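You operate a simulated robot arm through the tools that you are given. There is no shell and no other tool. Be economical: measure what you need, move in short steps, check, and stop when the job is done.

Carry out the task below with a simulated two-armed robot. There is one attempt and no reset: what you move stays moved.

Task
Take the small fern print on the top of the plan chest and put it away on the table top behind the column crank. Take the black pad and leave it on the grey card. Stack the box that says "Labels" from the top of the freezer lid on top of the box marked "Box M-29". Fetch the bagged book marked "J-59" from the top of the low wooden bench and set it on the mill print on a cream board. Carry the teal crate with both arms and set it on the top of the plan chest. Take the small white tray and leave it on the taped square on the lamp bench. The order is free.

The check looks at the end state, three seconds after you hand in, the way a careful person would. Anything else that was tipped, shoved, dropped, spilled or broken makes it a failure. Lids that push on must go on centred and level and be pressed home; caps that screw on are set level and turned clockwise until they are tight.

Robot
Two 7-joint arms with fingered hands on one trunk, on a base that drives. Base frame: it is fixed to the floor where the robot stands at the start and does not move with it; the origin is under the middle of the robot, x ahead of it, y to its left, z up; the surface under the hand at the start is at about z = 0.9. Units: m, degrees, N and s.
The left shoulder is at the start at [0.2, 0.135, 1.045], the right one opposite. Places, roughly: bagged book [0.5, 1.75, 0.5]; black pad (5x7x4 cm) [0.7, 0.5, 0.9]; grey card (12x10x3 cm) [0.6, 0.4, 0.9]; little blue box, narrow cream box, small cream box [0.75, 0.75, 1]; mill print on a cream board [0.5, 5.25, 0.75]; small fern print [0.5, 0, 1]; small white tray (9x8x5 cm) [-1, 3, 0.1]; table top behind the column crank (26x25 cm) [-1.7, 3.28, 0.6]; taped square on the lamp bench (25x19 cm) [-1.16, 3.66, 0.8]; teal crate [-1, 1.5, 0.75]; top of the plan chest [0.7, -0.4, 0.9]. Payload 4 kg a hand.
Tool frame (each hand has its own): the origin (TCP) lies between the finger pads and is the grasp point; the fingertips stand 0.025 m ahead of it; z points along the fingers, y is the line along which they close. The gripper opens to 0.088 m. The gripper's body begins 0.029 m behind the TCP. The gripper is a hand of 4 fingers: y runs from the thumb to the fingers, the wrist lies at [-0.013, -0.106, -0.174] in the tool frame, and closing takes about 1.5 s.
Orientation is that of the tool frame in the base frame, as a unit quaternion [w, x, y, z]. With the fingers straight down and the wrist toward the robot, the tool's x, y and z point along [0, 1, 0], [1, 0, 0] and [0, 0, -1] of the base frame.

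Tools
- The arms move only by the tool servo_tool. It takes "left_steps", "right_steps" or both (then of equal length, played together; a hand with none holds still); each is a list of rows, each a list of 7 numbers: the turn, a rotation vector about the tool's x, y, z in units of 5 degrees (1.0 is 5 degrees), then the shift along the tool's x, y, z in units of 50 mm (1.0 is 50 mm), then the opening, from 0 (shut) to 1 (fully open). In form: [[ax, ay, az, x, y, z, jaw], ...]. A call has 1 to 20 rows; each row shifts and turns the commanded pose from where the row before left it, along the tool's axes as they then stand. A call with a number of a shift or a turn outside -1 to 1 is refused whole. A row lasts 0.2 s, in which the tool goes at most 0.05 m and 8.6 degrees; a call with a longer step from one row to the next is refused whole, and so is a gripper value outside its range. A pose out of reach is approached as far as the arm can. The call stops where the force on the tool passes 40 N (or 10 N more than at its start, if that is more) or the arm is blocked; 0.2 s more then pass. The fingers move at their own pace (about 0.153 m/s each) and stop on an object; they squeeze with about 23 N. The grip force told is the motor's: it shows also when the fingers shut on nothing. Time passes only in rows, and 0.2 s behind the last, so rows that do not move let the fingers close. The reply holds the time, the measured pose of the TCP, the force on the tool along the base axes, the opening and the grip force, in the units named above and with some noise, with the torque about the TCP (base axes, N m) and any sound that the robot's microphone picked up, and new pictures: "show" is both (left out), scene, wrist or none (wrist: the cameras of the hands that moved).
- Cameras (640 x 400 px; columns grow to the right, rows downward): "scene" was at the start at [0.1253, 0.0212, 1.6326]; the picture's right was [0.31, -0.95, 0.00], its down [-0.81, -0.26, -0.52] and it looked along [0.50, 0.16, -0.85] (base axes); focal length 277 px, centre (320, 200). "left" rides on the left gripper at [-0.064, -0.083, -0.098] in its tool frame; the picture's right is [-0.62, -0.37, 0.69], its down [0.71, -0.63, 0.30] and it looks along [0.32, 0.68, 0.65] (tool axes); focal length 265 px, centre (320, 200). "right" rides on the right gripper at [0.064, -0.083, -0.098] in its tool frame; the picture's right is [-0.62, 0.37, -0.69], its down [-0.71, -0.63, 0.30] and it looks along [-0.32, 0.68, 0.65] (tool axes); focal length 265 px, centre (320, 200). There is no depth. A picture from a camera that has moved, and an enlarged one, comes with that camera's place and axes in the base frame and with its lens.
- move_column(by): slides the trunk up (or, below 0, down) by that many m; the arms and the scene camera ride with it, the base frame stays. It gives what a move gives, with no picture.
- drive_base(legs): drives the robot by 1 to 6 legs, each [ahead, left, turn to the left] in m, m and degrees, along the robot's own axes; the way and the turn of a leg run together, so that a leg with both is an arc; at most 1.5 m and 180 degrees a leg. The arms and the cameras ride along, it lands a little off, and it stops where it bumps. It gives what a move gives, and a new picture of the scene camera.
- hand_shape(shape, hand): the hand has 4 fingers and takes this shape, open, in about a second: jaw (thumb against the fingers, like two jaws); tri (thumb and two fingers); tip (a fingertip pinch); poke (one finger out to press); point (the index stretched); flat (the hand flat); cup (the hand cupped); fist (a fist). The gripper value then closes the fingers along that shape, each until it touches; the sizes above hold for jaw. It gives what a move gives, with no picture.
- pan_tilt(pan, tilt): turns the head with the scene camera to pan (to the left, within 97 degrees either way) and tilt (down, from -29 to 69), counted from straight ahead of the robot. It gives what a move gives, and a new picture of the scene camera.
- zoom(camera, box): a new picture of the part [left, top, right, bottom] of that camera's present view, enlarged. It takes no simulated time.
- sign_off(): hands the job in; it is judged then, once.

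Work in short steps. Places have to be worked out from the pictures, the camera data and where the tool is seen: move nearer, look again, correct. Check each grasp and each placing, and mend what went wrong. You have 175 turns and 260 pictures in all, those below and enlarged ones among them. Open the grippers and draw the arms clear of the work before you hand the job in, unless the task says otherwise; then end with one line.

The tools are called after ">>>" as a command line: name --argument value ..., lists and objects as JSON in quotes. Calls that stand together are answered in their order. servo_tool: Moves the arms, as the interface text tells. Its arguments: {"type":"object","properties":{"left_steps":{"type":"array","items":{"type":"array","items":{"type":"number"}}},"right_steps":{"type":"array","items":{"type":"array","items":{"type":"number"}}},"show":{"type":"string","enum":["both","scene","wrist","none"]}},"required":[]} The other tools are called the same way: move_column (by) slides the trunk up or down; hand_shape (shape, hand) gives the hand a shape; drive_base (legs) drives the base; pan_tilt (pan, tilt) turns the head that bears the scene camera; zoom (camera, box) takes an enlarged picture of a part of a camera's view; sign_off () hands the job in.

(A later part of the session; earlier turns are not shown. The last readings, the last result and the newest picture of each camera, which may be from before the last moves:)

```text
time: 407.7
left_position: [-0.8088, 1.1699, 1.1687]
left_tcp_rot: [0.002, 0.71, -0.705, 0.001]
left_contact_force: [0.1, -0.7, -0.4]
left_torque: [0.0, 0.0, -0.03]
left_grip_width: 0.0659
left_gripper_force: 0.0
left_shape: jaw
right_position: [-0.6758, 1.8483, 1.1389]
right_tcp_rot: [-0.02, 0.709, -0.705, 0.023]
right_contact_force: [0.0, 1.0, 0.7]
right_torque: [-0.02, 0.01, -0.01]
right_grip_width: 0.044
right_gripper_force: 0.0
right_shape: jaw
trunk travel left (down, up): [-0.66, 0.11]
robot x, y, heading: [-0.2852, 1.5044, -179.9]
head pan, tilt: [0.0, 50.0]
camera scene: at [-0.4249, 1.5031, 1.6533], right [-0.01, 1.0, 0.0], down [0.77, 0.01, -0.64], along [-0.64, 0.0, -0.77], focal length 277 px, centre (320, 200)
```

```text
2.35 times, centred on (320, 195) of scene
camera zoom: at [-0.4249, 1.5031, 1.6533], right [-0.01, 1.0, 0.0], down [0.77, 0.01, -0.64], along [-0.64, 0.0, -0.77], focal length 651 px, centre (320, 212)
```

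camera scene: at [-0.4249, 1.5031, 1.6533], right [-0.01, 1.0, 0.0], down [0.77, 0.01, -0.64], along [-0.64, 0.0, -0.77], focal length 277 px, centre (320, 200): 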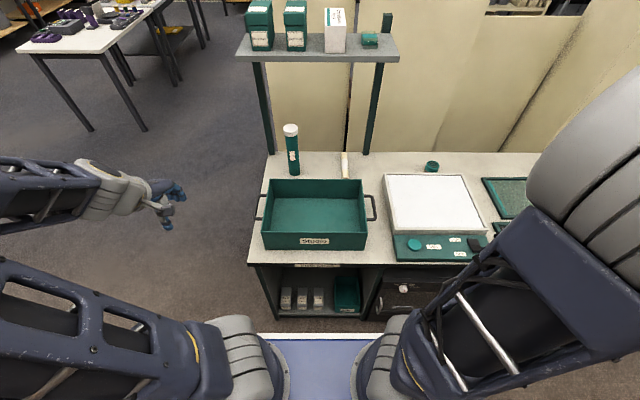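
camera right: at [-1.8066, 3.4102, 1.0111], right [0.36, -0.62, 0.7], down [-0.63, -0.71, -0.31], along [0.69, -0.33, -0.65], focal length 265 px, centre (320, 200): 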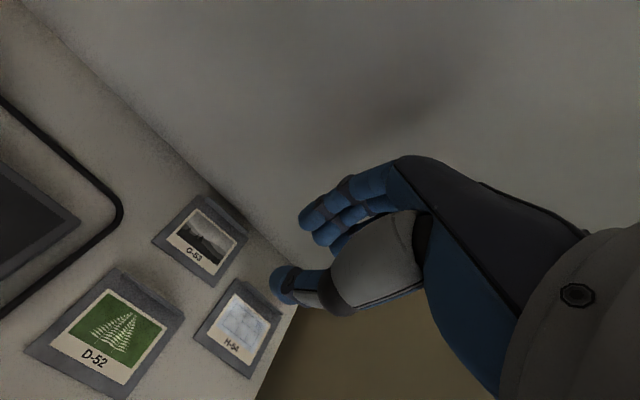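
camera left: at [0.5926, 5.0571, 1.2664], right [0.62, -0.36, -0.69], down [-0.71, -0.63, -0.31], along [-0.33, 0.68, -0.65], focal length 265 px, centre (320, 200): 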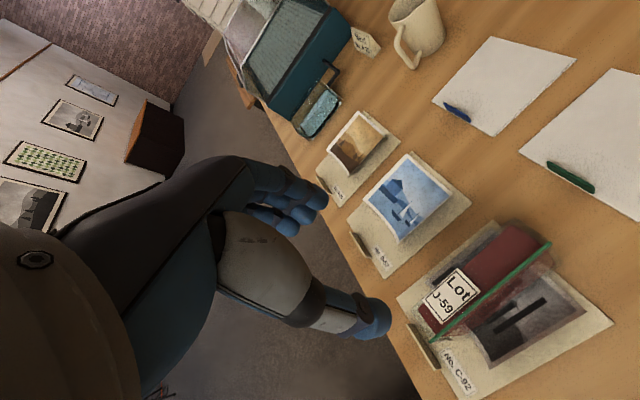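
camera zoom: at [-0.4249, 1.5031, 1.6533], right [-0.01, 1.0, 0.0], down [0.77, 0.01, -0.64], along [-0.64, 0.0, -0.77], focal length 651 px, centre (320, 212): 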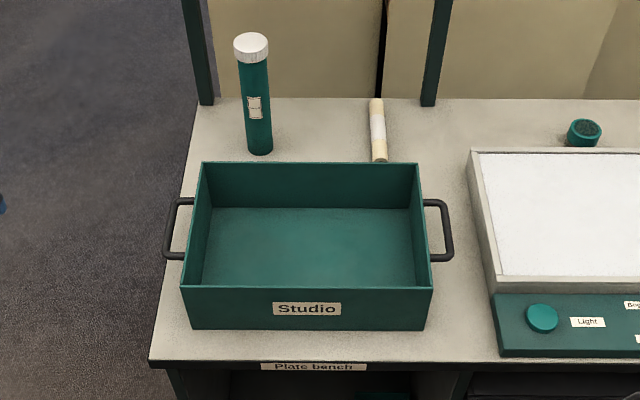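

Handles are U-bars standing out from the ends, centred near x≈-1.015, at y≈1.274 and y≈1.698. I extend both hands above, then yaw them so the fingers close across the bars with the wrists outward.

>>> servo_tool --left_steps '[[0, 0, 0, 0, 0.4, 0, 0.9], [0, 0, 0, 0, 0.4, 0, 0.9], [0, 0, 0, 0, 0.4, 0, 0.9], [0, 0, 0, 0, 0.4, 0, 0.9], [0, 0, 0, 0, 0.4, 0, 0.9], [0, 0, 0, 0, 0.4, 0, 0.9]]' --right_steps '[[0, 0, 0, 0, 0.87, 0, 0.9], [0, 0, 0, 0, 0.87, 0, 0.9], [0, 0, 0, 0, 0.87, 0, 0.9], [0, 0, 0, 0, 0.87, 0, 0.9], [0, 0, 0, 0, 0.87, 0, 0.9], [0, 0, 0, 0, 0.87, 0, 0.9]]' --show "none"

>>> servo_tool --left_steps '[[0, 0, 1, 0, 0, 0, 0.9], [0, 0, 1, 0, 0, 0, 0.9], [0, 0, 1, 0, 0, 0, 0.9], [0, 0, 1, 0, 0, 0, 0.9], [0, 0, 1, 0, 0, 0, 0.9], [0, 0, 1, 0, 0, 0, 0.9], [0, 0, 1, 0, 0, 0, 0.9], [0, 0, 1, 0, 0, 0, 0.9], [0, 0, 1, 0, 0, 0, 0.9], [0, 0, 1, 0, 0, 0, 0.9], [0, 0, 1, 0, 0, 0, 0.9], [0, 0, 1, 0, 0, 0, 0.9], [0, 0, 1, 0, 0, 0, 0.9], [0, 0, 1, 0, 0, 0, 0.9], [0, 0, 1, 0, 0, 0, 0.9], [0, 0, 1, 0, 0, 0, 0.9], [0, 0, 1, 0, 0, 0, 0.9], [0, 0, 1, 0, 0, 0, 0.9]]' --right_steps '[[0, 0, -1, 0, 0, 0, 0.9], [0, 0, -1, 0, 0, 0, 0.9], [0, 0, -1, 0, 0, 0, 0.9], [0, 0, -1, 0, 0, 0, 0.9], [0, 0, -1, 0, 0, 0, 0.9], [0, 0, -1, 0, 0, 0, 0.9], [0, 0, -1, 0, 0, 0, 0.9], [0, 0, -1, 0, 0, 0, 0.9], [0, 0, -1, 0, 0, 0, 0.9], [0, 0, -1, 0, 0, 0, 0.9], [0, 0, -1, 0, 0, 0, 0.9], [0, 0, -1, 0, 0, 0, 0.9], [0, 0, -1, 0, 0, 0, 0.9], [0, 0, -1, 0, 0, 0, 0.9], [0, 0, -1, 0, 0, 0, 0.9], [0, 0, -1, 0, 0, 0, 0.9], [0, 0, -1, 0, 0, 0, 0.9], [0, 0, -1, 0, 0, 0, 0.9]]' --show "both"

```text
time: 409.1
left_position: [-0.9279, 1.168, 1.169]
left_tcp_rot: [0.001, 0.709, -0.705, 0.001]
left_contact_force: [0.8, -0.7, -0.1]
left_torque: [0.02, 0.02, 0.02]
left_grip_width: 0.0789
left_gripper_force: 0.0
left_shape: jaw
right_position: [-0.9359, 1.8473, 1.1243]
right_tcp_rot: [-0.02, 0.708, -0.705, 0.023]
right_contact_force: [-0.7, 0.7, -0.3]
right_torque: [-0.02, 0.0, 0.01]
right_grip_width: 0.0791
right_gripper_force: 0.1
right_shape: jaw
trunk travel left (down, up): [-0.66, 0.11]
robot x, y, heading: [-0.2887, 1.5027, -179.7]
head pan, tilt: [0.0, 50.0]
```

```text
time: 412.9
left_position: [-0.9282, 1.1693, 1.1699]
left_tcp_rot: [0.0, -0.002, 1.0, -0.003]
left_contact_force: [-0.4, -0.4, 0.2]
left_torque: [-0.02, 0.01, -0.02]
left_grip_width: 0.0788
left_gripper_force: 0.0
left_shape: jaw
right_position: [-0.937, 1.8477, 1.124]
right_tcp_rot: [0.002, 1.0, 0.005, 0.03]
right_contact_force: [0.3, 0.0, 0.2]
right_torque: [-0.05, 0.02, 0.02]
right_grip_width: 0.0792
right_gripper_force: 0.0
right_shape: jaw
trunk travel left (down, up): [-0.66, 0.11]
robot x, y, heading: [-0.288, 1.5044, -179.9]
head pan, tilt: [0.0, 50.0]
camera scene: at [-0.4247, 1.5032, 1.6533], right [-0.01, 1.0, 0.0], down [0.77, 0.0, -0.64], along [-0.64, 0.0, -0.77], focal length 277 px, centre (320, 200)
camera right: at [-0.8794, 1.9302, 1.2264], right [-0.66, -0.37, 0.66], down [-0.7, 0.62, -0.35], along [-0.28, -0.69, -0.67], focal length 265 px, centre (320, 200)
camera left: at [-0.8636, 1.0867, 1.2667], right [0.62, -0.37, -0.69], down [-0.71, -0.63, -0.3], along [-0.33, 0.68, -0.66], focal length 265 px, centre (320, 200)
```

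scene: 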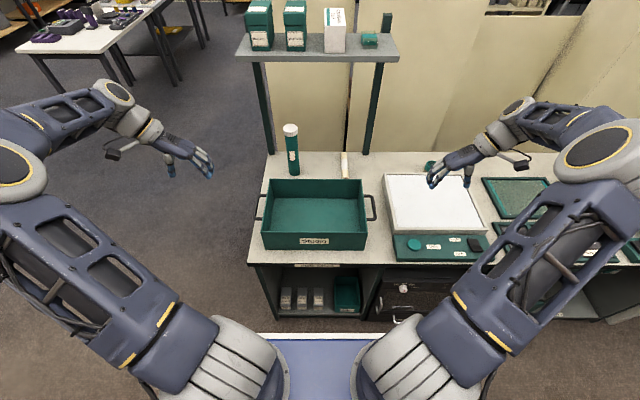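
right: 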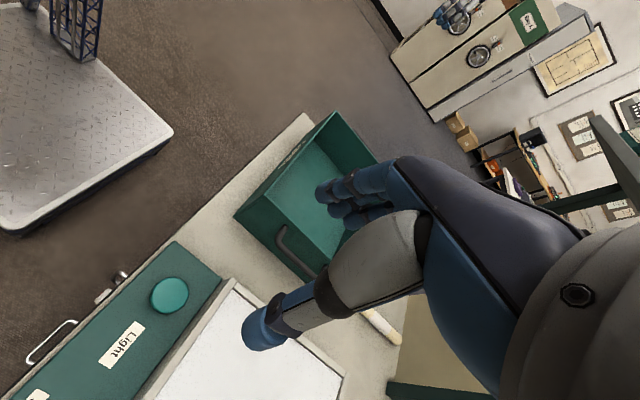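
left: 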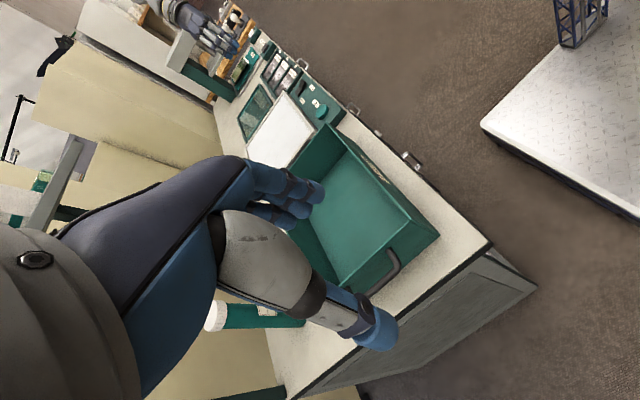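

Both arms are in a good outward pose. I zoom both wrist views on the handles.

>>> zoom --camera "left" --box '[310, 180, 470, 320]'

>>> zoom --camera "right" --box '[220, 170, 380, 310]'

```text
2.86 times, centred on (390, 250) of left
camera zoom: at [-0.8636, 1.0867, 1.2667], right [0.62, -0.37, -0.69], down [-0.71, -0.63, -0.3], along [-0.33, 0.68, -0.66], focal length 758 px, centre (120, 57)
```

zoom: 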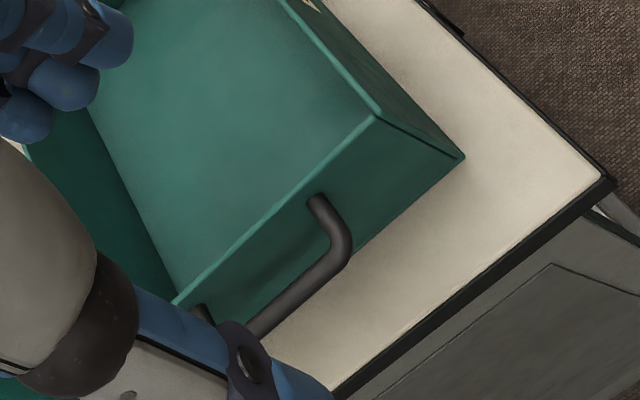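

```text
2.86 times, centred on (300, 240) of right
camera zoom: at [-0.8794, 1.9302, 1.2264], right [-0.66, -0.37, 0.66], down [-0.7, 0.62, -0.35], along [-0.28, -0.69, -0.67], focal length 758 px, centre (377, 86)
```

zoom: 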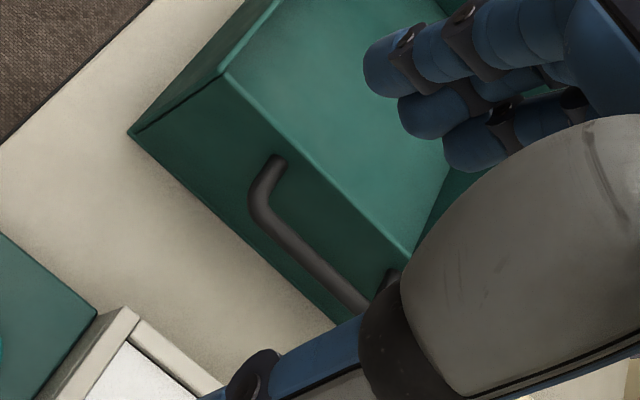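

Triangulated: bench z≈0.763, crate x -1.182…-0.937, y 1.303…1.663, rim z≈0.877, handle bars z≈0.862 at y≈1.270 and 1.697, centred at x≈-1.052. I bring both hands above the bars at z≈1.0, fingers narrowed.

>>> servo_tool --left_steps '[[0, 0, 0, 0.496, 0.392, 0.68, 0.3], [0, 0, 0, 0.496, 0.392, 0.68, 0.3], [0, 0, 0, 0.496, 0.392, 0.68, 0.3], [0, 0, 0, 0.496, 0.392, 0.68, 0.3], [0, 0, 0, 0.496, 0.392, 0.68, 0.3], [0, 0, 0, 0, 0, 0, 0.3]]' --right_steps '[[0, -0.14, 0, -0.46, 0.592, 0.496, 0.3], [0, -0.14, 0, -0.46, 0.592, 0.496, 0.3], [0, -0.14, 0, -0.46, 0.592, 0.496, 0.3], [0, -0.14, 0, -0.46, 0.592, 0.496, 0.3], [0, -0.14, 0, -0.46, 0.592, 0.496, 0.3], [0, 0, 0, 0, 0, 0, 0.3]]' --show "both"

```text
time: 414.3
left_position: [-1.0534, 1.266, 0.9982]
left_tcp_rot: [-0.001, -0.004, 1.0, -0.001]
left_contact_force: [0.2, 1.1, 0.7]
left_torque: [0.0, -0.02, 0.0]
left_grip_width: 0.0267
left_gripper_force: 0.0
left_shape: jaw
right_position: [-1.0442, 1.6977, 0.9971]
right_tcp_rot: [0.002, 1.0, 0.002, 0.0]
right_contact_force: [-0.2, 0.3, 0.5]
right_torque: [0.01, 0.01, -0.01]
right_grip_width: 0.0267
right_gripper_force: 0.0
right_shape: jaw
trunk travel left (down, up): [-0.66, 0.11]
robot x, y, heading: [-0.2932, 1.5072, -179.5]
head pan, tilt: [0.0, 50.0]
camera scene: at [-0.4248, 1.5032, 1.6532], right [-0.01, 1.0, 0.0], down [0.77, 0.0, -0.64], along [-0.64, 0.0, -0.77], focal length 277 px, centre (320, 200)
camera right: at [-0.9821, 1.7806, 1.0956], right [-0.62, -0.37, 0.69], down [-0.72, 0.62, -0.31], along [-0.32, -0.69, -0.65], focal length 265 px, centre (320, 200)
camera left: at [-0.9882, 1.1831, 1.0967], right [0.62, -0.37, -0.69], down [-0.71, -0.64, -0.3], along [-0.33, 0.68, -0.66], focal length 265 px, centre (320, 200)
```

scene: 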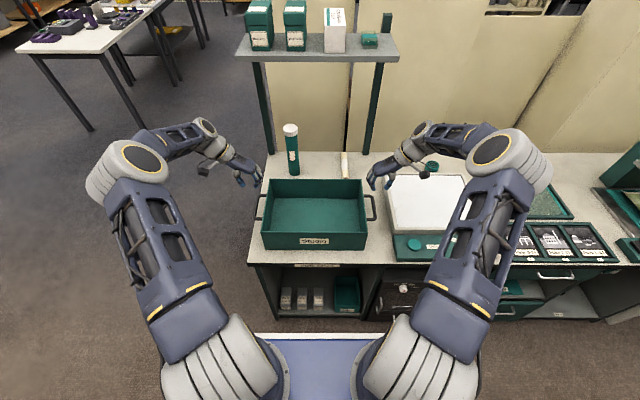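
right: 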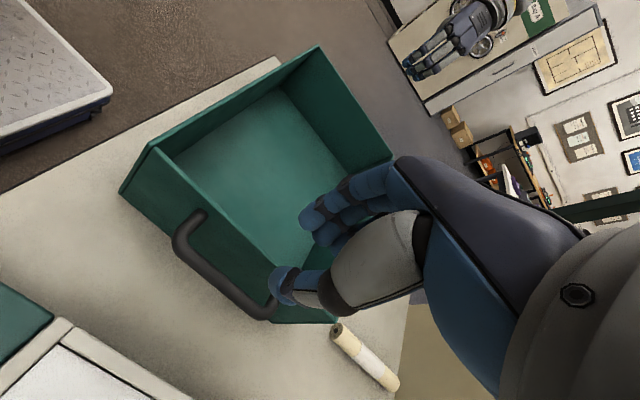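
left: 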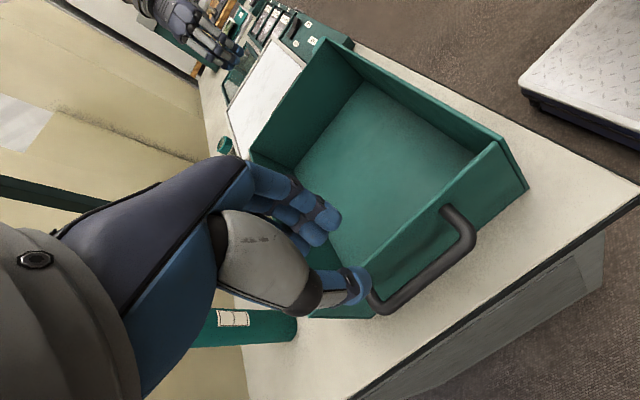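

Bars measured again: left y≈1.271, right y≈1.688. I nudge the right hand and lower both to just above the bars.

>>> servo_tool --left_steps '[[0, 0, 0, 0.02, 0.02, 0.4, 0.3], [0, 0, 0, 0, 0, 0.5, 0.3], [0, 0, 0, 0, 0, 0.5, 0.3], [0, 0, 0, 0, 0, 0.3, 0.3], [0, 0, 0, 0, 0, 0, 0.3]]' --right_steps '[[0, 0, 0, -0.16, 0.12, 0.4, 0.3], [0, 0, 0, 0, 0, 0.5, 0.3], [0, 0, 0, 0, 0, 0.5, 0.3], [0, 0, 0, 0, 0, 0.3, 0.3], [0, 0, 0, 0, 0, 0, 0.3]]' --show "wrist"

>>> zoom --camera "left" --box '[230, 150, 470, 340]'

>>> zoom --camera "right" --box '[170, 150, 410, 340]'

```text
time: 415.5
left_position: [-1.054, 1.2659, 0.9134]
left_tcp_rot: [-0.001, -0.003, 1.0, -0.002]
left_contact_force: [-0.3, 0.1, -0.5]
left_torque: [-0.01, 0.0, -0.02]
left_grip_width: 0.0267
left_gripper_force: 0.1
left_shape: jaw
right_position: [-1.0535, 1.6914, 0.9127]
right_tcp_rot: [0.003, 1.0, 0.003, 0.0]
right_contact_force: [0.1, -0.1, 0.3]
right_torque: [-0.02, -0.01, 0.03]
right_grip_width: 0.0264
right_gripper_force: 0.1
right_shape: jaw
trunk travel left (down, up): [-0.66, 0.11]
robot x, y, heading: [-0.2873, 1.5032, -179.6]
head pan, tilt: [0.0, 50.0]
camera right: at [-0.9906, 1.7746, 1.0104], right [-0.62, -0.37, 0.69], down [-0.72, 0.62, -0.31], along [-0.32, -0.69, -0.65], focal length 265 px, centre (320, 200)
camera left: at [-0.9895, 1.1834, 1.0112], right [0.62, -0.37, -0.69], down [-0.71, -0.64, -0.3], along [-0.33, 0.68, -0.66], focal length 265 px, centre (320, 200)
```

right: 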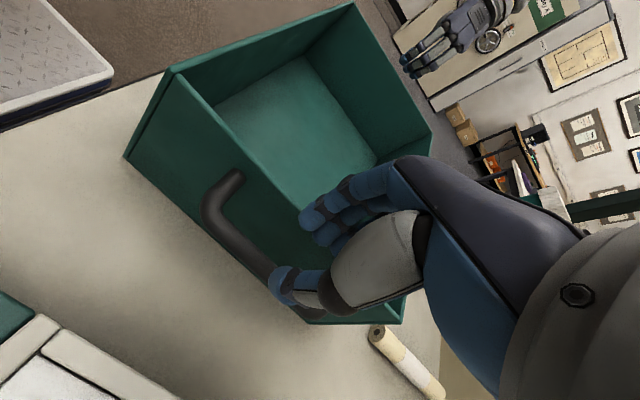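
left: 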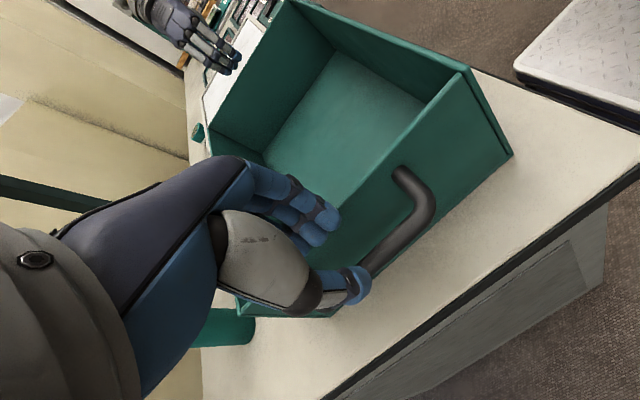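

```text
2.11 times, centred on (350, 245) of left
camera zoom: at [-0.9895, 1.1834, 1.0112], right [0.62, -0.37, -0.69], down [-0.71, -0.64, -0.3], along [-0.33, 0.68, -0.66], focal length 559 px, centre (257, 105)
```

zoom: 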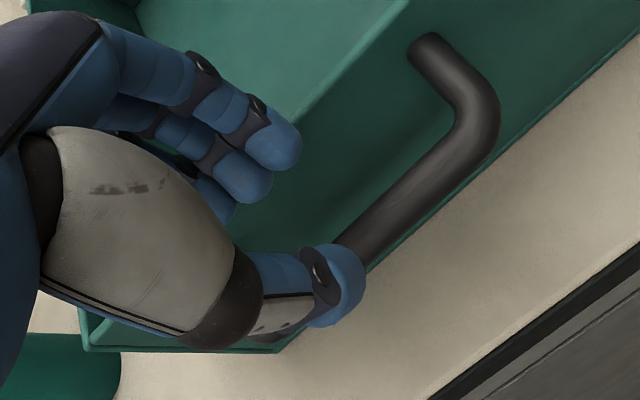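

```text
2.11 times, centred on (290, 245) of right
camera zoom: at [-0.9906, 1.7746, 1.0104], right [-0.62, -0.37, 0.69], down [-0.72, 0.62, -0.31], along [-0.32, -0.69, -0.65], focal length 559 px, centre (383, 105)
```

zoom: 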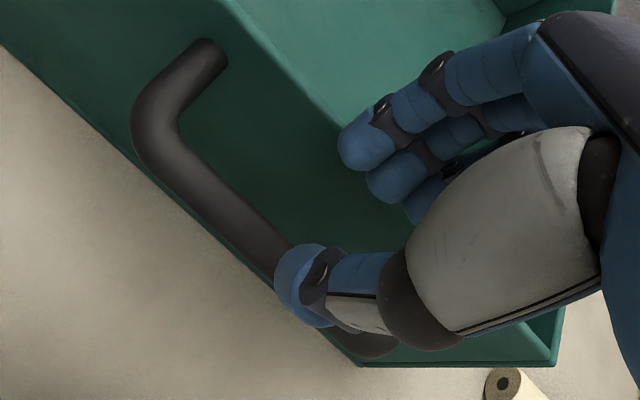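

Clearances are a few millimetres each side. I set the opening to 3 cm and descend slowly with contact checks.

>>> servo_tool --left_steps '[[0, 0, 0, 0, 0, 0.1, 0.34], [0, 0, 0, 0, 0, 0.2, 0.34], [0, 0, 0, 0, 0, 0.2, 0.34], [0, 0, 0, 0, 0, 0.1, 0.34], [0, 0, 0, 0, 0, 0, 0.34]]' --right_steps '[[0, 0, 0, 0, -0.02, 0.1, 0.34], [0, 0, 0, 0, 0, 0.2, 0.34], [0, 0, 0, 0, 0, 0.2, 0.34], [0, 0, 0, 0, 0, 0.1, 0.34], [0, 0, 0, 0, 0, 0, 0.34]]' --show "wrist"

```text
time: 416.4
left_position: [-1.0532, 1.2638, 0.8895]
left_tcp_rot: [-0.002, -0.006, 1.0, -0.004]
left_contact_force: [0.9, -2.9, 2.8]
left_torque: [0.06, 0.01, 0.05]
left_grip_width: 0.0287
left_gripper_force: 0.1
left_shape: jaw
right_position: [-1.0574, 1.6903, 0.8951]
right_tcp_rot: [0.007, 1.0, 0.001, -0.004]
right_contact_force: [5.9, 2.4, 22.9]
right_torque: [-0.64, 0.06, 0.18]
right_grip_width: 0.0298
right_gripper_force: 0.0
right_shape: jaw
trunk travel left (down, up): [-0.66, 0.11]
robot x, y, heading: [-0.2874, 1.5052, -179.5]
head pan, tilt: [0.0, 50.0]
stopped in row 4 (right hand): the force on the tool passed its limit at 46 N (the readings are from after the stop); the commanded pose is now the measured one
camera right: at [-0.9927, 1.7744, 0.9924], right [-0.61, -0.36, 0.7], down [-0.72, 0.62, -0.31], along [-0.33, -0.69, -0.64], focal length 265 px, centre (320, 200)
camera left: at [-0.9887, 1.1813, 0.9872], right [0.62, -0.37, -0.69], down [-0.71, -0.64, -0.3], along [-0.33, 0.68, -0.66], focal length 265 px, centre (320, 200)
```

right: 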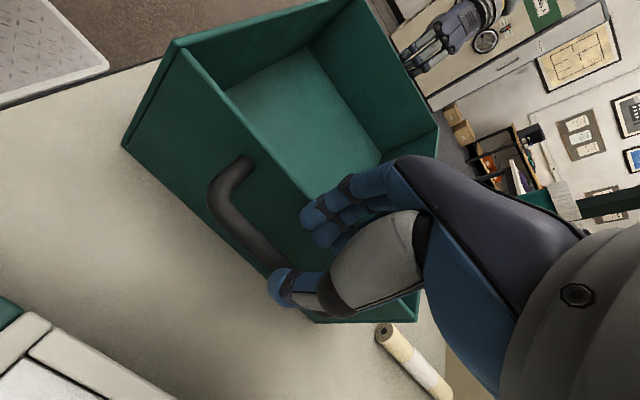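
left: 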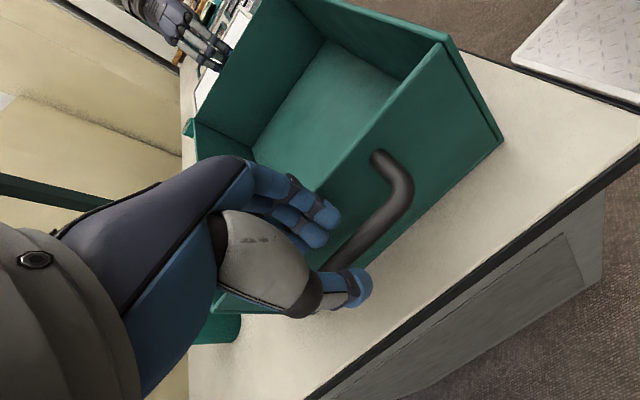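

The right fingers landed on the crate's rim (contact ≈28 mm inward). I raise the right hand, shift it 8 mm outward, and descend again.

>>> servo_tool --right_steps '[[0, 0, 0, 0, 0, -0.3, 0.32], [0, 0, 0, 0, -0.16, 0, 0.32], [0, 0, 0, 0, 0, 0.2, 0.32], [0, 0, 0, 0, 0, 0.15, 0.32], [0, 0, 0, 0, 0, 0.15, 0.32], [0, 0, 0, 0, 0, 0, 0.32]]' --show "wrist"

>>> zoom --camera "right" --box '[170, 130, 410, 330]'

```text
time: 417.8
left_position: [-1.0547, 1.2652, 0.8883]
left_tcp_rot: [0.0, -0.004, 1.0, -0.003]
left_contact_force: [-1.2, -4.0, 1.0]
left_torque: [-0.02, 0.02, 0.02]
left_grip_width: 0.0284
left_gripper_force: 0.0
left_shape: jaw
right_position: [-1.0572, 1.7001, 0.882]
right_tcp_rot: [0.005, 1.0, 0.001, -0.003]
right_contact_force: [0.2, 10.8, 10.7]
right_torque: [-0.32, 0.09, -0.15]
right_grip_width: 0.0267
right_gripper_force: 0.1
right_shape: jaw
trunk travel left (down, up): [-0.66, 0.11]
robot x, y, heading: [-0.2876, 1.5009, -179.4]
head pan, tilt: [0.0, 50.0]
camera right: at [-0.9932, 1.7833, 0.98], right [-0.61, -0.36, 0.7], down [-0.72, 0.63, -0.3], along [-0.33, -0.69, -0.64], focal length 265 px, centre (320, 200)
```

right: 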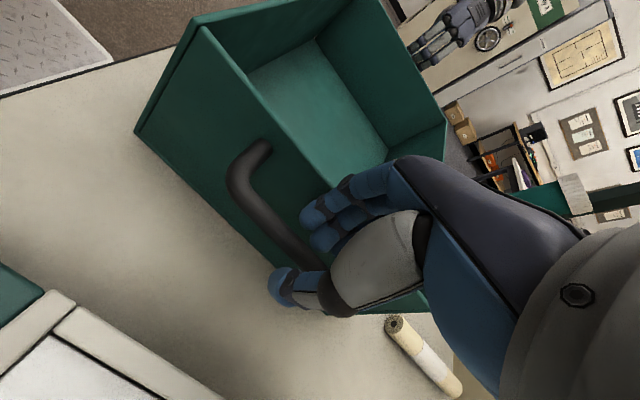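

```text
2.00 times, centred on (290, 230) of right
camera zoom: at [-0.9932, 1.7833, 0.98], right [-0.61, -0.36, 0.7], down [-0.72, 0.63, -0.3], along [-0.33, -0.69, -0.64], focal length 531 px, centre (380, 140)
```

zoom: 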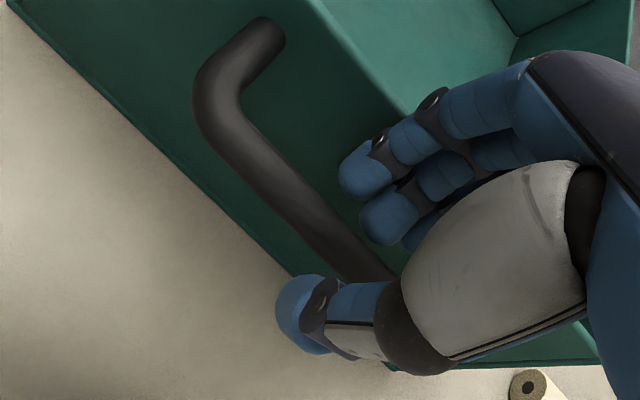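

The right fingers are in the gap now, rubbing the wall. I shift both a few millimetres outward and lower to bar height.

>>> servo_tool --left_steps '[[0, 0, 0, 0, -0.06, 0, 0.3], [0, 0, 0, 0, 0, 0.12, 0.3], [0, 0, 0, 0, 0, 0.12, 0.3], [0, 0, 0, 0, 0, 0.12, 0.3], [0, 0, 0, 0, 0, 0, 0.3]]' --right_steps '[[0, 0, 0, 0, -0.08, 0, 0.3], [0, 0, 0, 0, 0, 0.1, 0.3], [0, 0, 0, 0, 0, 0.1, 0.3], [0, 0, 0, 0, 0, 0.1, 0.3], [0, 0, 0, 0, 0, 0, 0.3]]' --show "wrist"

```text
time: 418.8
left_position: [-1.056, 1.2596, 0.878]
left_tcp_rot: [-0.004, -0.007, 1.0, -0.003]
left_contact_force: [5.3, -5.4, 14.7]
left_torque: [0.66, 0.11, -0.11]
left_grip_width: 0.0264
left_gripper_force: 0.0
left_shape: jaw
right_position: [-1.0582, 1.7069, 0.8727]
right_tcp_rot: [0.005, 1.0, -0.002, -0.007]
right_contact_force: [4.0, 8.5, 14.3]
right_torque: [-0.85, 0.14, 0.08]
right_grip_width: 0.0258
right_gripper_force: 0.1
right_shape: jaw
trunk travel left (down, up): [-0.66, 0.11]
robot x, y, heading: [-0.2848, 1.5066, -179.8]
head pan, tilt: [0.0, 50.0]
stopped in row 4 (right hand): the force on the tool passed its limit at 54 N (the readings are from after the stop); the commanded pose is now the measured one
camera right: at [-0.9934, 1.79, 0.9696], right [-0.61, -0.36, 0.7], down [-0.72, 0.63, -0.3], along [-0.34, -0.69, -0.64], focal length 265 px, centre (320, 200)
camera left: at [-0.9897, 1.1768, 0.9755], right [0.62, -0.36, -0.7], down [-0.71, -0.64, -0.29], along [-0.34, 0.68, -0.65], focal length 265 px, centre (320, 200)
```

right: 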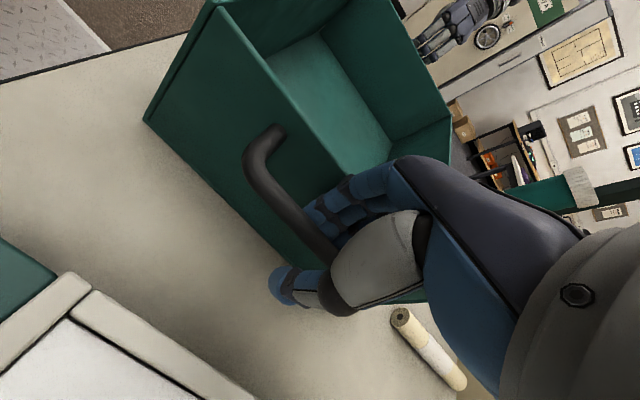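
left: 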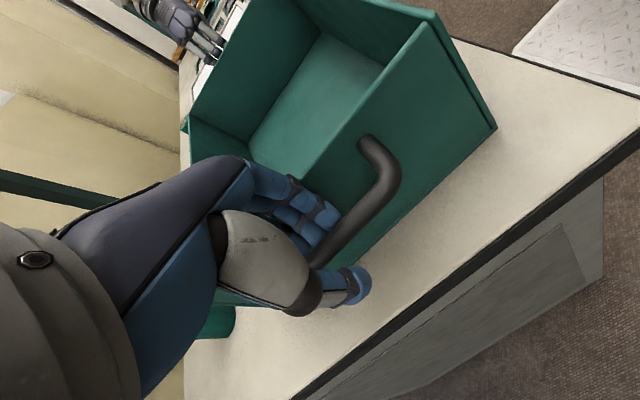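

The knuckles now rest on the rim, and the finger pads already span the bars (tips ≈0.85, bar ≈0.862). I ease up 1.5 mm and close both hands.

>>> servo_tool --left_steps '[[0, 0, 0, 0, 0, -0.03, 0.3], [0, 0, 0, 0, 0, 0, 0], [0, 0, 0, 0, 0, 0, 0], [0, 0, 0, 0, 0, 0, 0], [0, 0, 0, 0, 0, 0, 0], [0, 0, 0, 0, 0, 0, 0], [0, 0, 0, 0, 0, 0, 0]]' --right_steps '[[0, 0, 0, 0, 0, -0.03, 0.3], [0, 0, 0, 0, 0, 0, 0], [0, 0, 0, 0, 0, 0, 0], [0, 0, 0, 0, 0, 0, 0], [0, 0, 0, 0, 0, 0, 0], [0, 0, 0, 0, 0, 0, 0], [0, 0, 0, 0, 0, 0, 0]]' --show "wrist"

```text
time: 420.4
left_position: [-1.0568, 1.2599, 0.8779]
left_tcp_rot: [-0.005, -0.006, 1.0, -0.003]
left_contact_force: [4.9, -7.5, 19.6]
left_torque: [0.65, 0.13, -0.13]
left_grip_width: 0.007
left_gripper_force: 22.9
left_shape: jaw
right_position: [-1.0577, 1.7058, 0.872]
right_tcp_rot: [0.005, 1.0, -0.001, -0.005]
right_contact_force: [0.2, 8.2, 0.0]
right_torque: [-0.25, 0.02, 0.0]
right_grip_width: 0.0018
right_gripper_force: 23.8
right_shape: jaw
trunk travel left (down, up): [-0.66, 0.11]
robot x, y, heading: [-0.2892, 1.5079, -179.5]
head pan, tilt: [0.0, 50.0]
camera right: at [-0.9932, 1.7889, 0.9697], right [-0.61, -0.36, 0.7], down [-0.72, 0.63, -0.3], along [-0.33, -0.69, -0.64], focal length 265 px, centre (320, 200)
camera left: at [-0.9899, 1.1776, 0.9756], right [0.62, -0.36, -0.7], down [-0.71, -0.64, -0.29], along [-0.34, 0.68, -0.66], focal length 265 px, centre (320, 200)
```

right: 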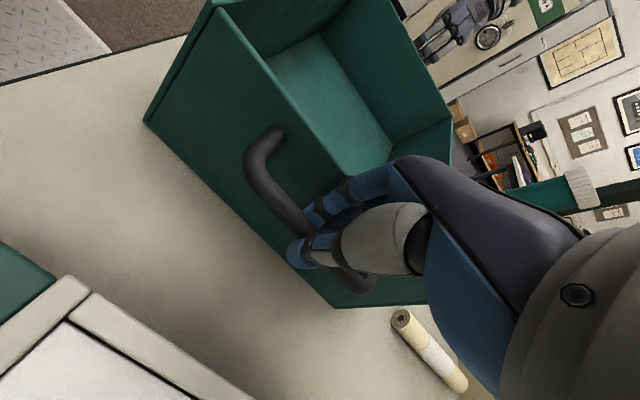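
left: 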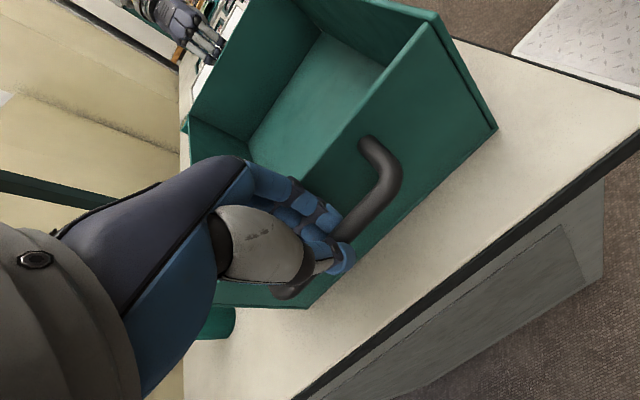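

The hands closed above the bars: the bars are lower (z≈0.842) than the knuckles allow with vertical fingers. I open, rise, move outward, and tilt both hands 45° so the fingers come in from outside-above with the thumbs under the bars.

>>> servo_tool --left_steps '[[0, 0, 0, 0, 0, 0, 0.35], [0, 0, 0, 0, 0, 0, 0.35], [0, 0, 0, 0, 0, -0.5, 0.35], [0, 0, 0, 0, 0, -0.8, 0.4], [0, 0, 0, 0, -0.7, 0, 0.4], [-1, 0, 0, 0, 0, 0, 0.4], [-1, 0, 0, 0, 0, 0, 0.4], [-1, 0, 0, 0, 0, 0, 0.4], [-1, 0, 0, 0, 0, 0, 0.4], [-1, 0, 0, 0, 0, 0, 0.4], [-1, 0, 0, 0, 0, 0, 0.4], [-1, 0, 0, 0, 0, 0, 0.4], [-1, 0, 0, 0, 0, 0, 0.4], [-1, 0, 0, 0, 0, 0, 0.4], [0, 0, 0, 0, 0, 0, 0.4]]' --right_steps '[[0, 0, 0, 0, 0, 0, 0.35], [0, 0, 0, 0, 0, 0, 0.35], [0, 0, 0, 0, 0, -0.5, 0.35], [0, 0, 0, 0, 0, -0.8, 0.4], [0, 0, 0, 0, -0.7, 0, 0.4], [-1, 0, 0, 0, 0, 0, 0.4], [-1, 0, 0, 0, 0, 0, 0.4], [-1, 0, 0, 0, 0, 0, 0.4], [-1, 0, 0, 0, 0, 0, 0.4], [-1, 0, 0, 0, 0, 0, 0.4], [-1, 0, 0, 0, 0, 0, 0.4], [-1, 0, 0, 0, 0, 0, 0.4], [-1, 0, 0, 0, 0, 0, 0.4], [-1, 0, 0, 0, 0, 0, 0.4], [0, 0, 0, 0, 0, 0, 0.4]]' --show "both"

```text
time: 423.6
left_position: [-1.0362, 1.2312, 0.9457]
left_tcp_rot: [-0.002, -0.01, 0.928, 0.373]
left_contact_force: [-0.5, -0.1, -0.3]
left_torque: [-0.02, 0.02, 0.0]
left_grip_width: 0.0347
left_gripper_force: 0.0
left_shape: jaw
left hand out of reach, approached as far as the arm can: row 12, 13, 14
right_position: [-1.0517, 1.74, 0.9406]
right_tcp_rot: [0.387, 0.922, 0.002, -0.006]
right_contact_force: [-0.5, 0.2, 0.5]
right_torque: [-0.02, -0.01, -0.03]
right_grip_width: 0.0347
right_gripper_force: 0.1
right_shape: jaw
right hand out of reach, approached as far as the arm can: row 14
trunk travel left (down, up): [-0.66, 0.11]
robot x, y, heading: [-0.2894, 1.5022, -179.6]
head pan, tilt: [0.0, 50.0]
camera scene: at [-0.4249, 1.5032, 1.6532], right [-0.01, 1.0, 0.0], down [0.77, 0.0, -0.64], along [-0.64, 0.0, -0.77], focal length 277 px, centre (320, 200)
camera right: at [-0.9872, 1.8673, 0.9499], right [-0.61, 0.24, 0.76], down [-0.72, 0.22, -0.65], along [-0.33, -0.94, 0.03], focal length 265 px, centre (320, 200)
camera left: at [-0.9705, 1.1042, 0.9585], right [0.62, 0.23, -0.75], down [-0.71, -0.26, -0.66], along [-0.34, 0.94, 0.0], focal length 265 px, centre (320, 200)
```

scene: 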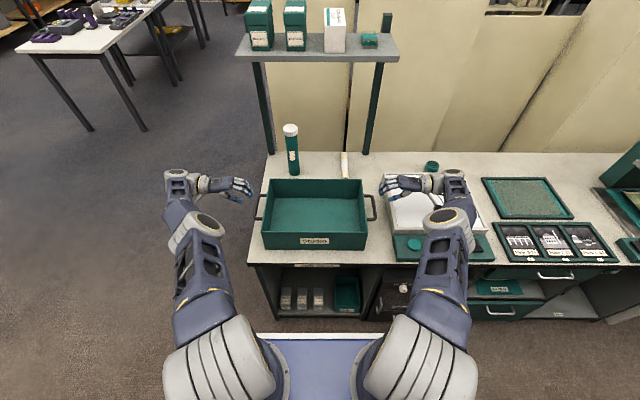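
right: 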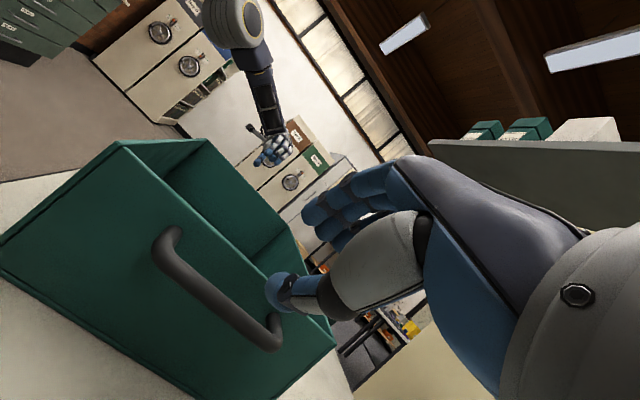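
left: 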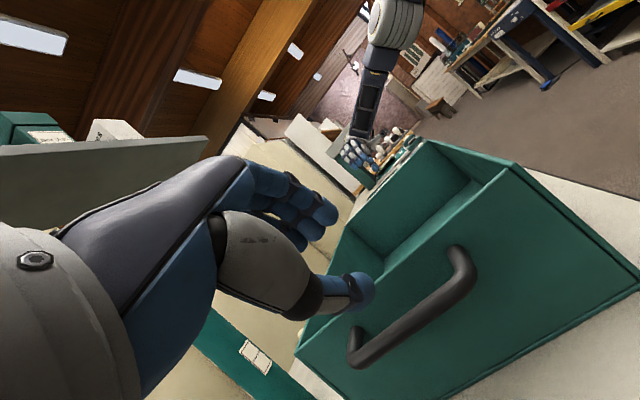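

The tilt works (≈45°). Fresh crossings put the bars at (y 1.269, z 0.859) and (y 1.690, z 0.860). I line the hands up for a diagonal approach along the fingers.

>>> servo_tool --left_steps '[[0, 0, 0, 0.19, -0.33, 0.345, 0.4], [0, 0, 0, 0.19, -0.33, 0.345, 0.4], [0, 0, 0, 0, 0, 0, 0.4]]' --right_steps '[[0, 0, 0, -0.03, -0.215, 0.21, 0.4], [0, 0, 0, -0.03, -0.215, 0.21, 0.4], [0, 0, 0, 0, 0, 0, 0.4]]' --show "both"

```text
time: 424.4
left_position: [-1.0275, 1.24, 0.9191]
left_tcp_rot: [-0.006, -0.005, 0.925, 0.379]
left_contact_force: [-0.1, -0.7, -0.2]
left_torque: [0.02, -0.02, -0.02]
left_grip_width: 0.0348
left_gripper_force: 0.1
left_shape: jaw
left hand out of reach, approached as far as the arm can: row 1, 2
right_position: [-1.0414, 1.7368, 0.919]
right_tcp_rot: [0.386, 0.922, 0.0, -0.007]
right_contact_force: [0.5, -0.4, -0.8]
right_torque: [0.0, -0.03, -0.03]
right_grip_width: 0.0351
right_gripper_force: 0.0
right_shape: jaw
right hand out of reach, approached as far as the arm can: row 1, 2
trunk travel left (down, up): [-0.66, 0.11]
robot x, y, heading: [-0.2853, 1.5067, -179.9]
head pan, tilt: [0.0, 50.0]
camera scene: at [-0.4248, 1.5033, 1.6532], right [-0.01, 1.0, 0.0], down [0.77, 0.0, -0.64], along [-0.64, 0.0, -0.77], focal length 277 px, centre (320, 200)
camera right: at [-0.9788, 1.864, 0.9272], right [-0.61, 0.24, 0.76], down [-0.72, 0.23, -0.65], along [-0.33, -0.94, 0.03], focal length 265 px, centre (320, 200)
camera left: at [-0.9616, 1.1113, 0.9291], right [0.61, 0.23, -0.76], down [-0.72, -0.24, -0.65], along [-0.34, 0.94, 0.02], focal length 265 px, centre (320, 200)
```

scene: 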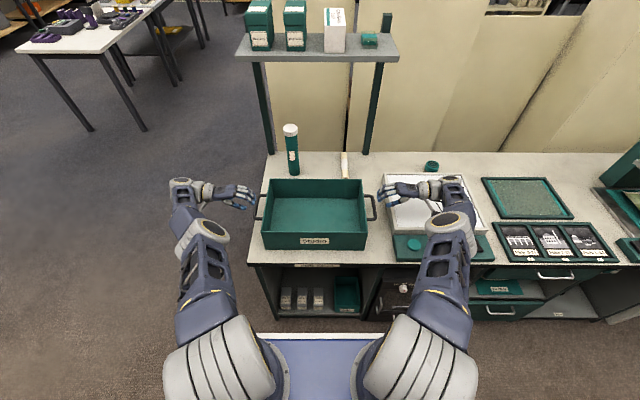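
right: 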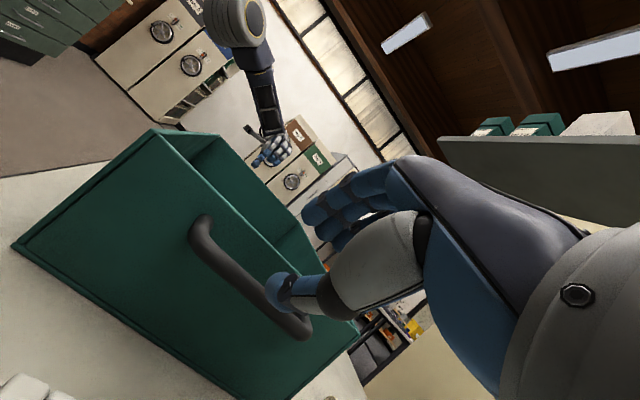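
left: 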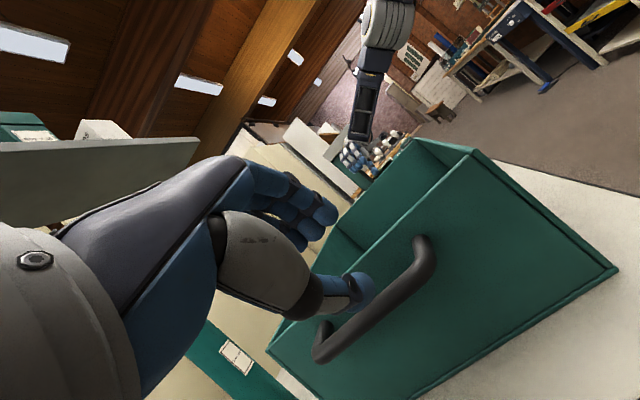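

The arms are near full stretch. There is room to come closer, so I drive 0.1 m ahead (the hands stay clear, beside the crate's ends).

>>> servo_tool --left_steps '[[0, 0, 0, 0, -0.3, -0.3, 0.4], [0, 0, 0, 0, 0, 0, 0.4]]' --right_steps '[[0, 0, 0, 0, -0.3, -0.3, 0.4], [0, 0, 0, 0, 0, 0, 0.4]]' --show "none"

>>> drive_base --legs '[[0.11, 0.02, 0]]'

>>> servo_tool --left_steps '[[0, 0, 0, -0.8, 0, 0, 0.4], [0, 0, 0, -0.4, 0, 0, 0.4], [0, 0, 0, 0, 0, 0, 0.4]]' --right_steps '[[0, 0, 0, 0.8, 0, 0, 0.4], [0, 0, 0, 0.4, 0, 0, 0.4], [0, 0, 0, 0, 0, 0, 0.4]]' --show "wrist"

```text
time: 425.0
left_position: [-1.0241, 1.2276, 0.9198]
left_tcp_rot: [-0.007, -0.006, 0.925, 0.379]
left_contact_force: [0.6, 0.2, -0.1]
left_torque: [0.0, 0.02, 0.04]
left_grip_width: 0.0347
left_gripper_force: 0.1
left_shape: jaw
left hand out of reach, approached as far as the arm can: row 1
right_position: [-1.0337, 1.7554, 0.9211]
right_tcp_rot: [0.387, 0.922, 0.002, -0.006]
right_contact_force: [-0.3, -0.3, 0.2]
right_torque: [0.01, 0.0, 0.01]
right_grip_width: 0.0348
right_gripper_force: 0.2
right_shape: jaw
right hand out of reach, approached as far as the arm can: row 1
trunk travel left (down, up): [-0.66, 0.11]
robot x, y, heading: [-0.2862, 1.5025, -179.5]
head pan, tilt: [0.0, 50.0]
```

```text
time: 426.2
left_position: [-1.1349, 1.2089, 0.9213]
left_tcp_rot: [-0.006, -0.004, 0.925, 0.38]
left_contact_force: [-0.6, 0.0, 0.4]
left_torque: [-0.02, 0.02, 0.0]
left_grip_width: 0.0349
left_gripper_force: 0.0
left_shape: jaw
right_position: [-1.1433, 1.7349, 0.9212]
right_tcp_rot: [0.387, 0.922, 0.001, -0.006]
right_contact_force: [0.3, -0.1, 0.0]
right_torque: [0.0, -0.02, -0.02]
right_grip_width: 0.0348
right_gripper_force: 0.0
right_shape: jaw
trunk travel left (down, up): [-0.66, 0.11]
robot x, y, heading: [-0.3983, 1.4835, -180.0]
head pan, tilt: [0.0, 50.0]
camera scene: at [-0.5352, 1.4826, 1.6533], right [0.0, 1.0, 0.0], down [0.77, 0.0, -0.64], along [-0.64, 0.0, -0.77], focal length 277 px, centre (320, 200)
```

scene: 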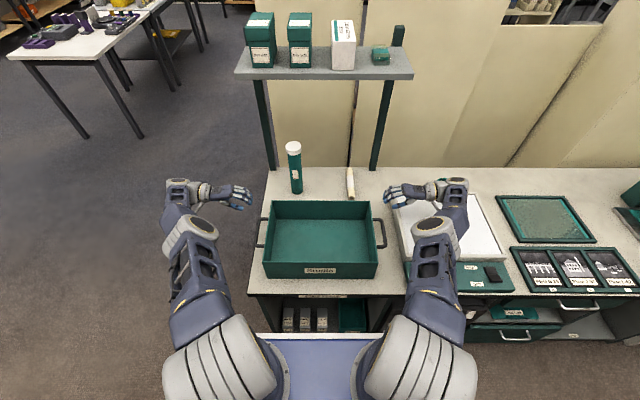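

```text
time: 427.0
left_position: [-1.0765, 1.2099, 0.9199]
left_tcp_rot: [-0.006, -0.004, 0.925, 0.38]
left_contact_force: [0.2, -0.2, 0.1]
left_torque: [0.03, 0.01, -0.05]
left_grip_width: 0.035
left_gripper_force: 0.1
left_shape: jaw
right_position: [-1.1291, 1.748, 0.9072]
right_tcp_rot: [0.388, 0.922, 0.002, -0.004]
right_contact_force: [0.0, 0.7, 0.7]
right_torque: [0.01, 0.01, 0.03]
right_grip_width: 0.0347
right_gripper_force: 0.1
right_shape: jaw
right hand out of reach, approached as far as the arm can: row 1, 2
trunk travel left (down, up): [-0.66, 0.11]
robot x, y, heading: [-0.3987, 1.4854, -179.7]
head pan, tilt: [0.0, 50.0]
camera right: at [-1.0652, 1.8748, 0.9172], right [-0.61, 0.24, 0.75], down [-0.72, 0.22, -0.66], along [-0.33, -0.94, 0.03], focal length 265 px, centre (320, 200)
camera left: at [-1.0104, 1.082, 0.93], right [0.61, 0.23, -0.76], down [-0.72, -0.24, -0.65], along [-0.34, 0.94, 0.02], focal length 265 px, centre (320, 200)
```

right: 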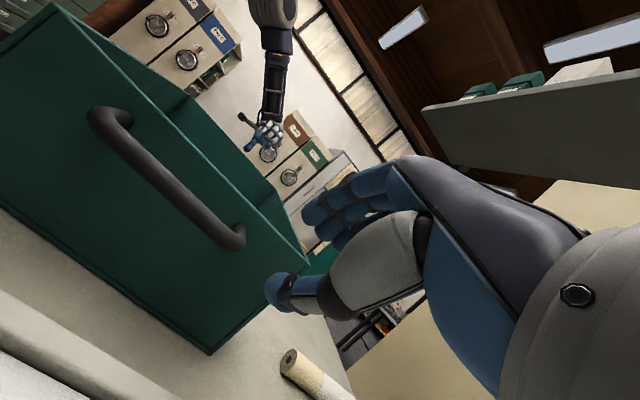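
left: 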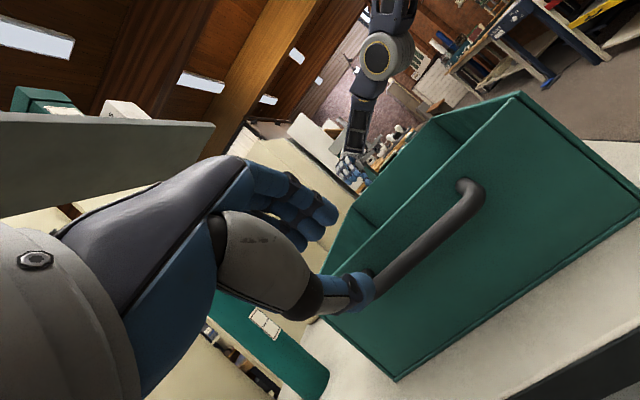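

The right wrist is at a joint limit with this much tilt. I reduce the tilt by 10° on both hands and retry.

>>> servo_tool --left_steps '[[1, 0, 0, 0, 0, 0, 0.4], [1, 0, 0, 0, 0, 0, 0.4], [0, 0, 0, -0.4, 0, 0, 0.4], [0, 0, 0, 0, 0, 0, 0.4], [0, 0, 0, 0, 0, 0, 0.4]]' --right_steps '[[1, 0, 0, 0, 0, 0, 0.4], [1, 0, 0, 0, 0, 0, 0.4], [0, 0, 0, 0.7, 0, 0, 0.4], [0, 0, 0, 0.7, 0, 0, 0.4], [0, 0, 0, 0, 0, 0, 0.4]]' --show "wrist"

```text
time: 428.2
left_position: [-1.0556, 1.2103, 0.9193]
left_tcp_rot: [-0.005, -0.004, 0.955, 0.297]
left_contact_force: [-0.4, 0.5, -0.1]
left_torque: [-0.03, 0.0, -0.01]
left_grip_width: 0.035
left_gripper_force: 0.1
left_shape: jaw
right_position: [-1.1156, 1.7827, 0.8815]
right_tcp_rot: [0.305, 0.952, 0.001, -0.005]
right_contact_force: [-0.8, 0.2, -0.3]
right_torque: [0.01, 0.01, 0.02]
right_grip_width: 0.0348
right_gripper_force: 0.0
right_shape: jaw
right hand out of reach, approached as far as the arm can: row 1, 2, 3, 4
trunk travel left (down, up): [-0.66, 0.11]
robot x, y, heading: [-0.4007, 1.486, -179.8]
head pan, tilt: [0.0, 50.0]
camera right: at [-1.0526, 1.9072, 0.9128], right [-0.61, 0.1, 0.78], down [-0.72, 0.34, -0.61], along [-0.33, -0.94, -0.13], focal length 265 px, centre (320, 200)
camera left: at [-0.9896, 1.0861, 0.9518], right [0.61, 0.1, -0.78], down [-0.71, -0.35, -0.6], along [-0.34, 0.93, -0.15], focal length 265 px, centre (320, 200)
```

right: 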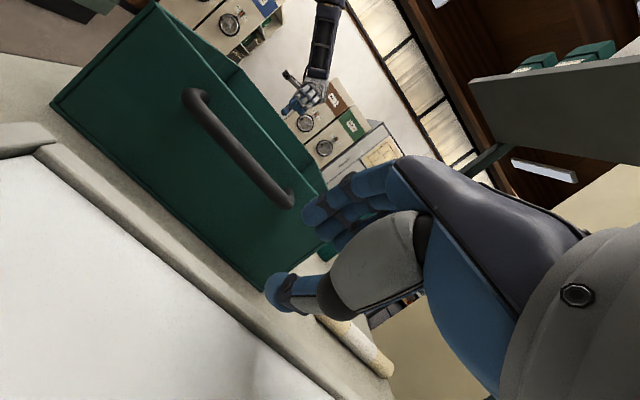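
left: 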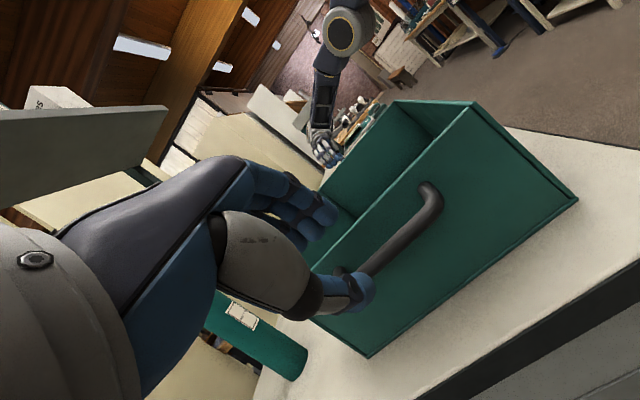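

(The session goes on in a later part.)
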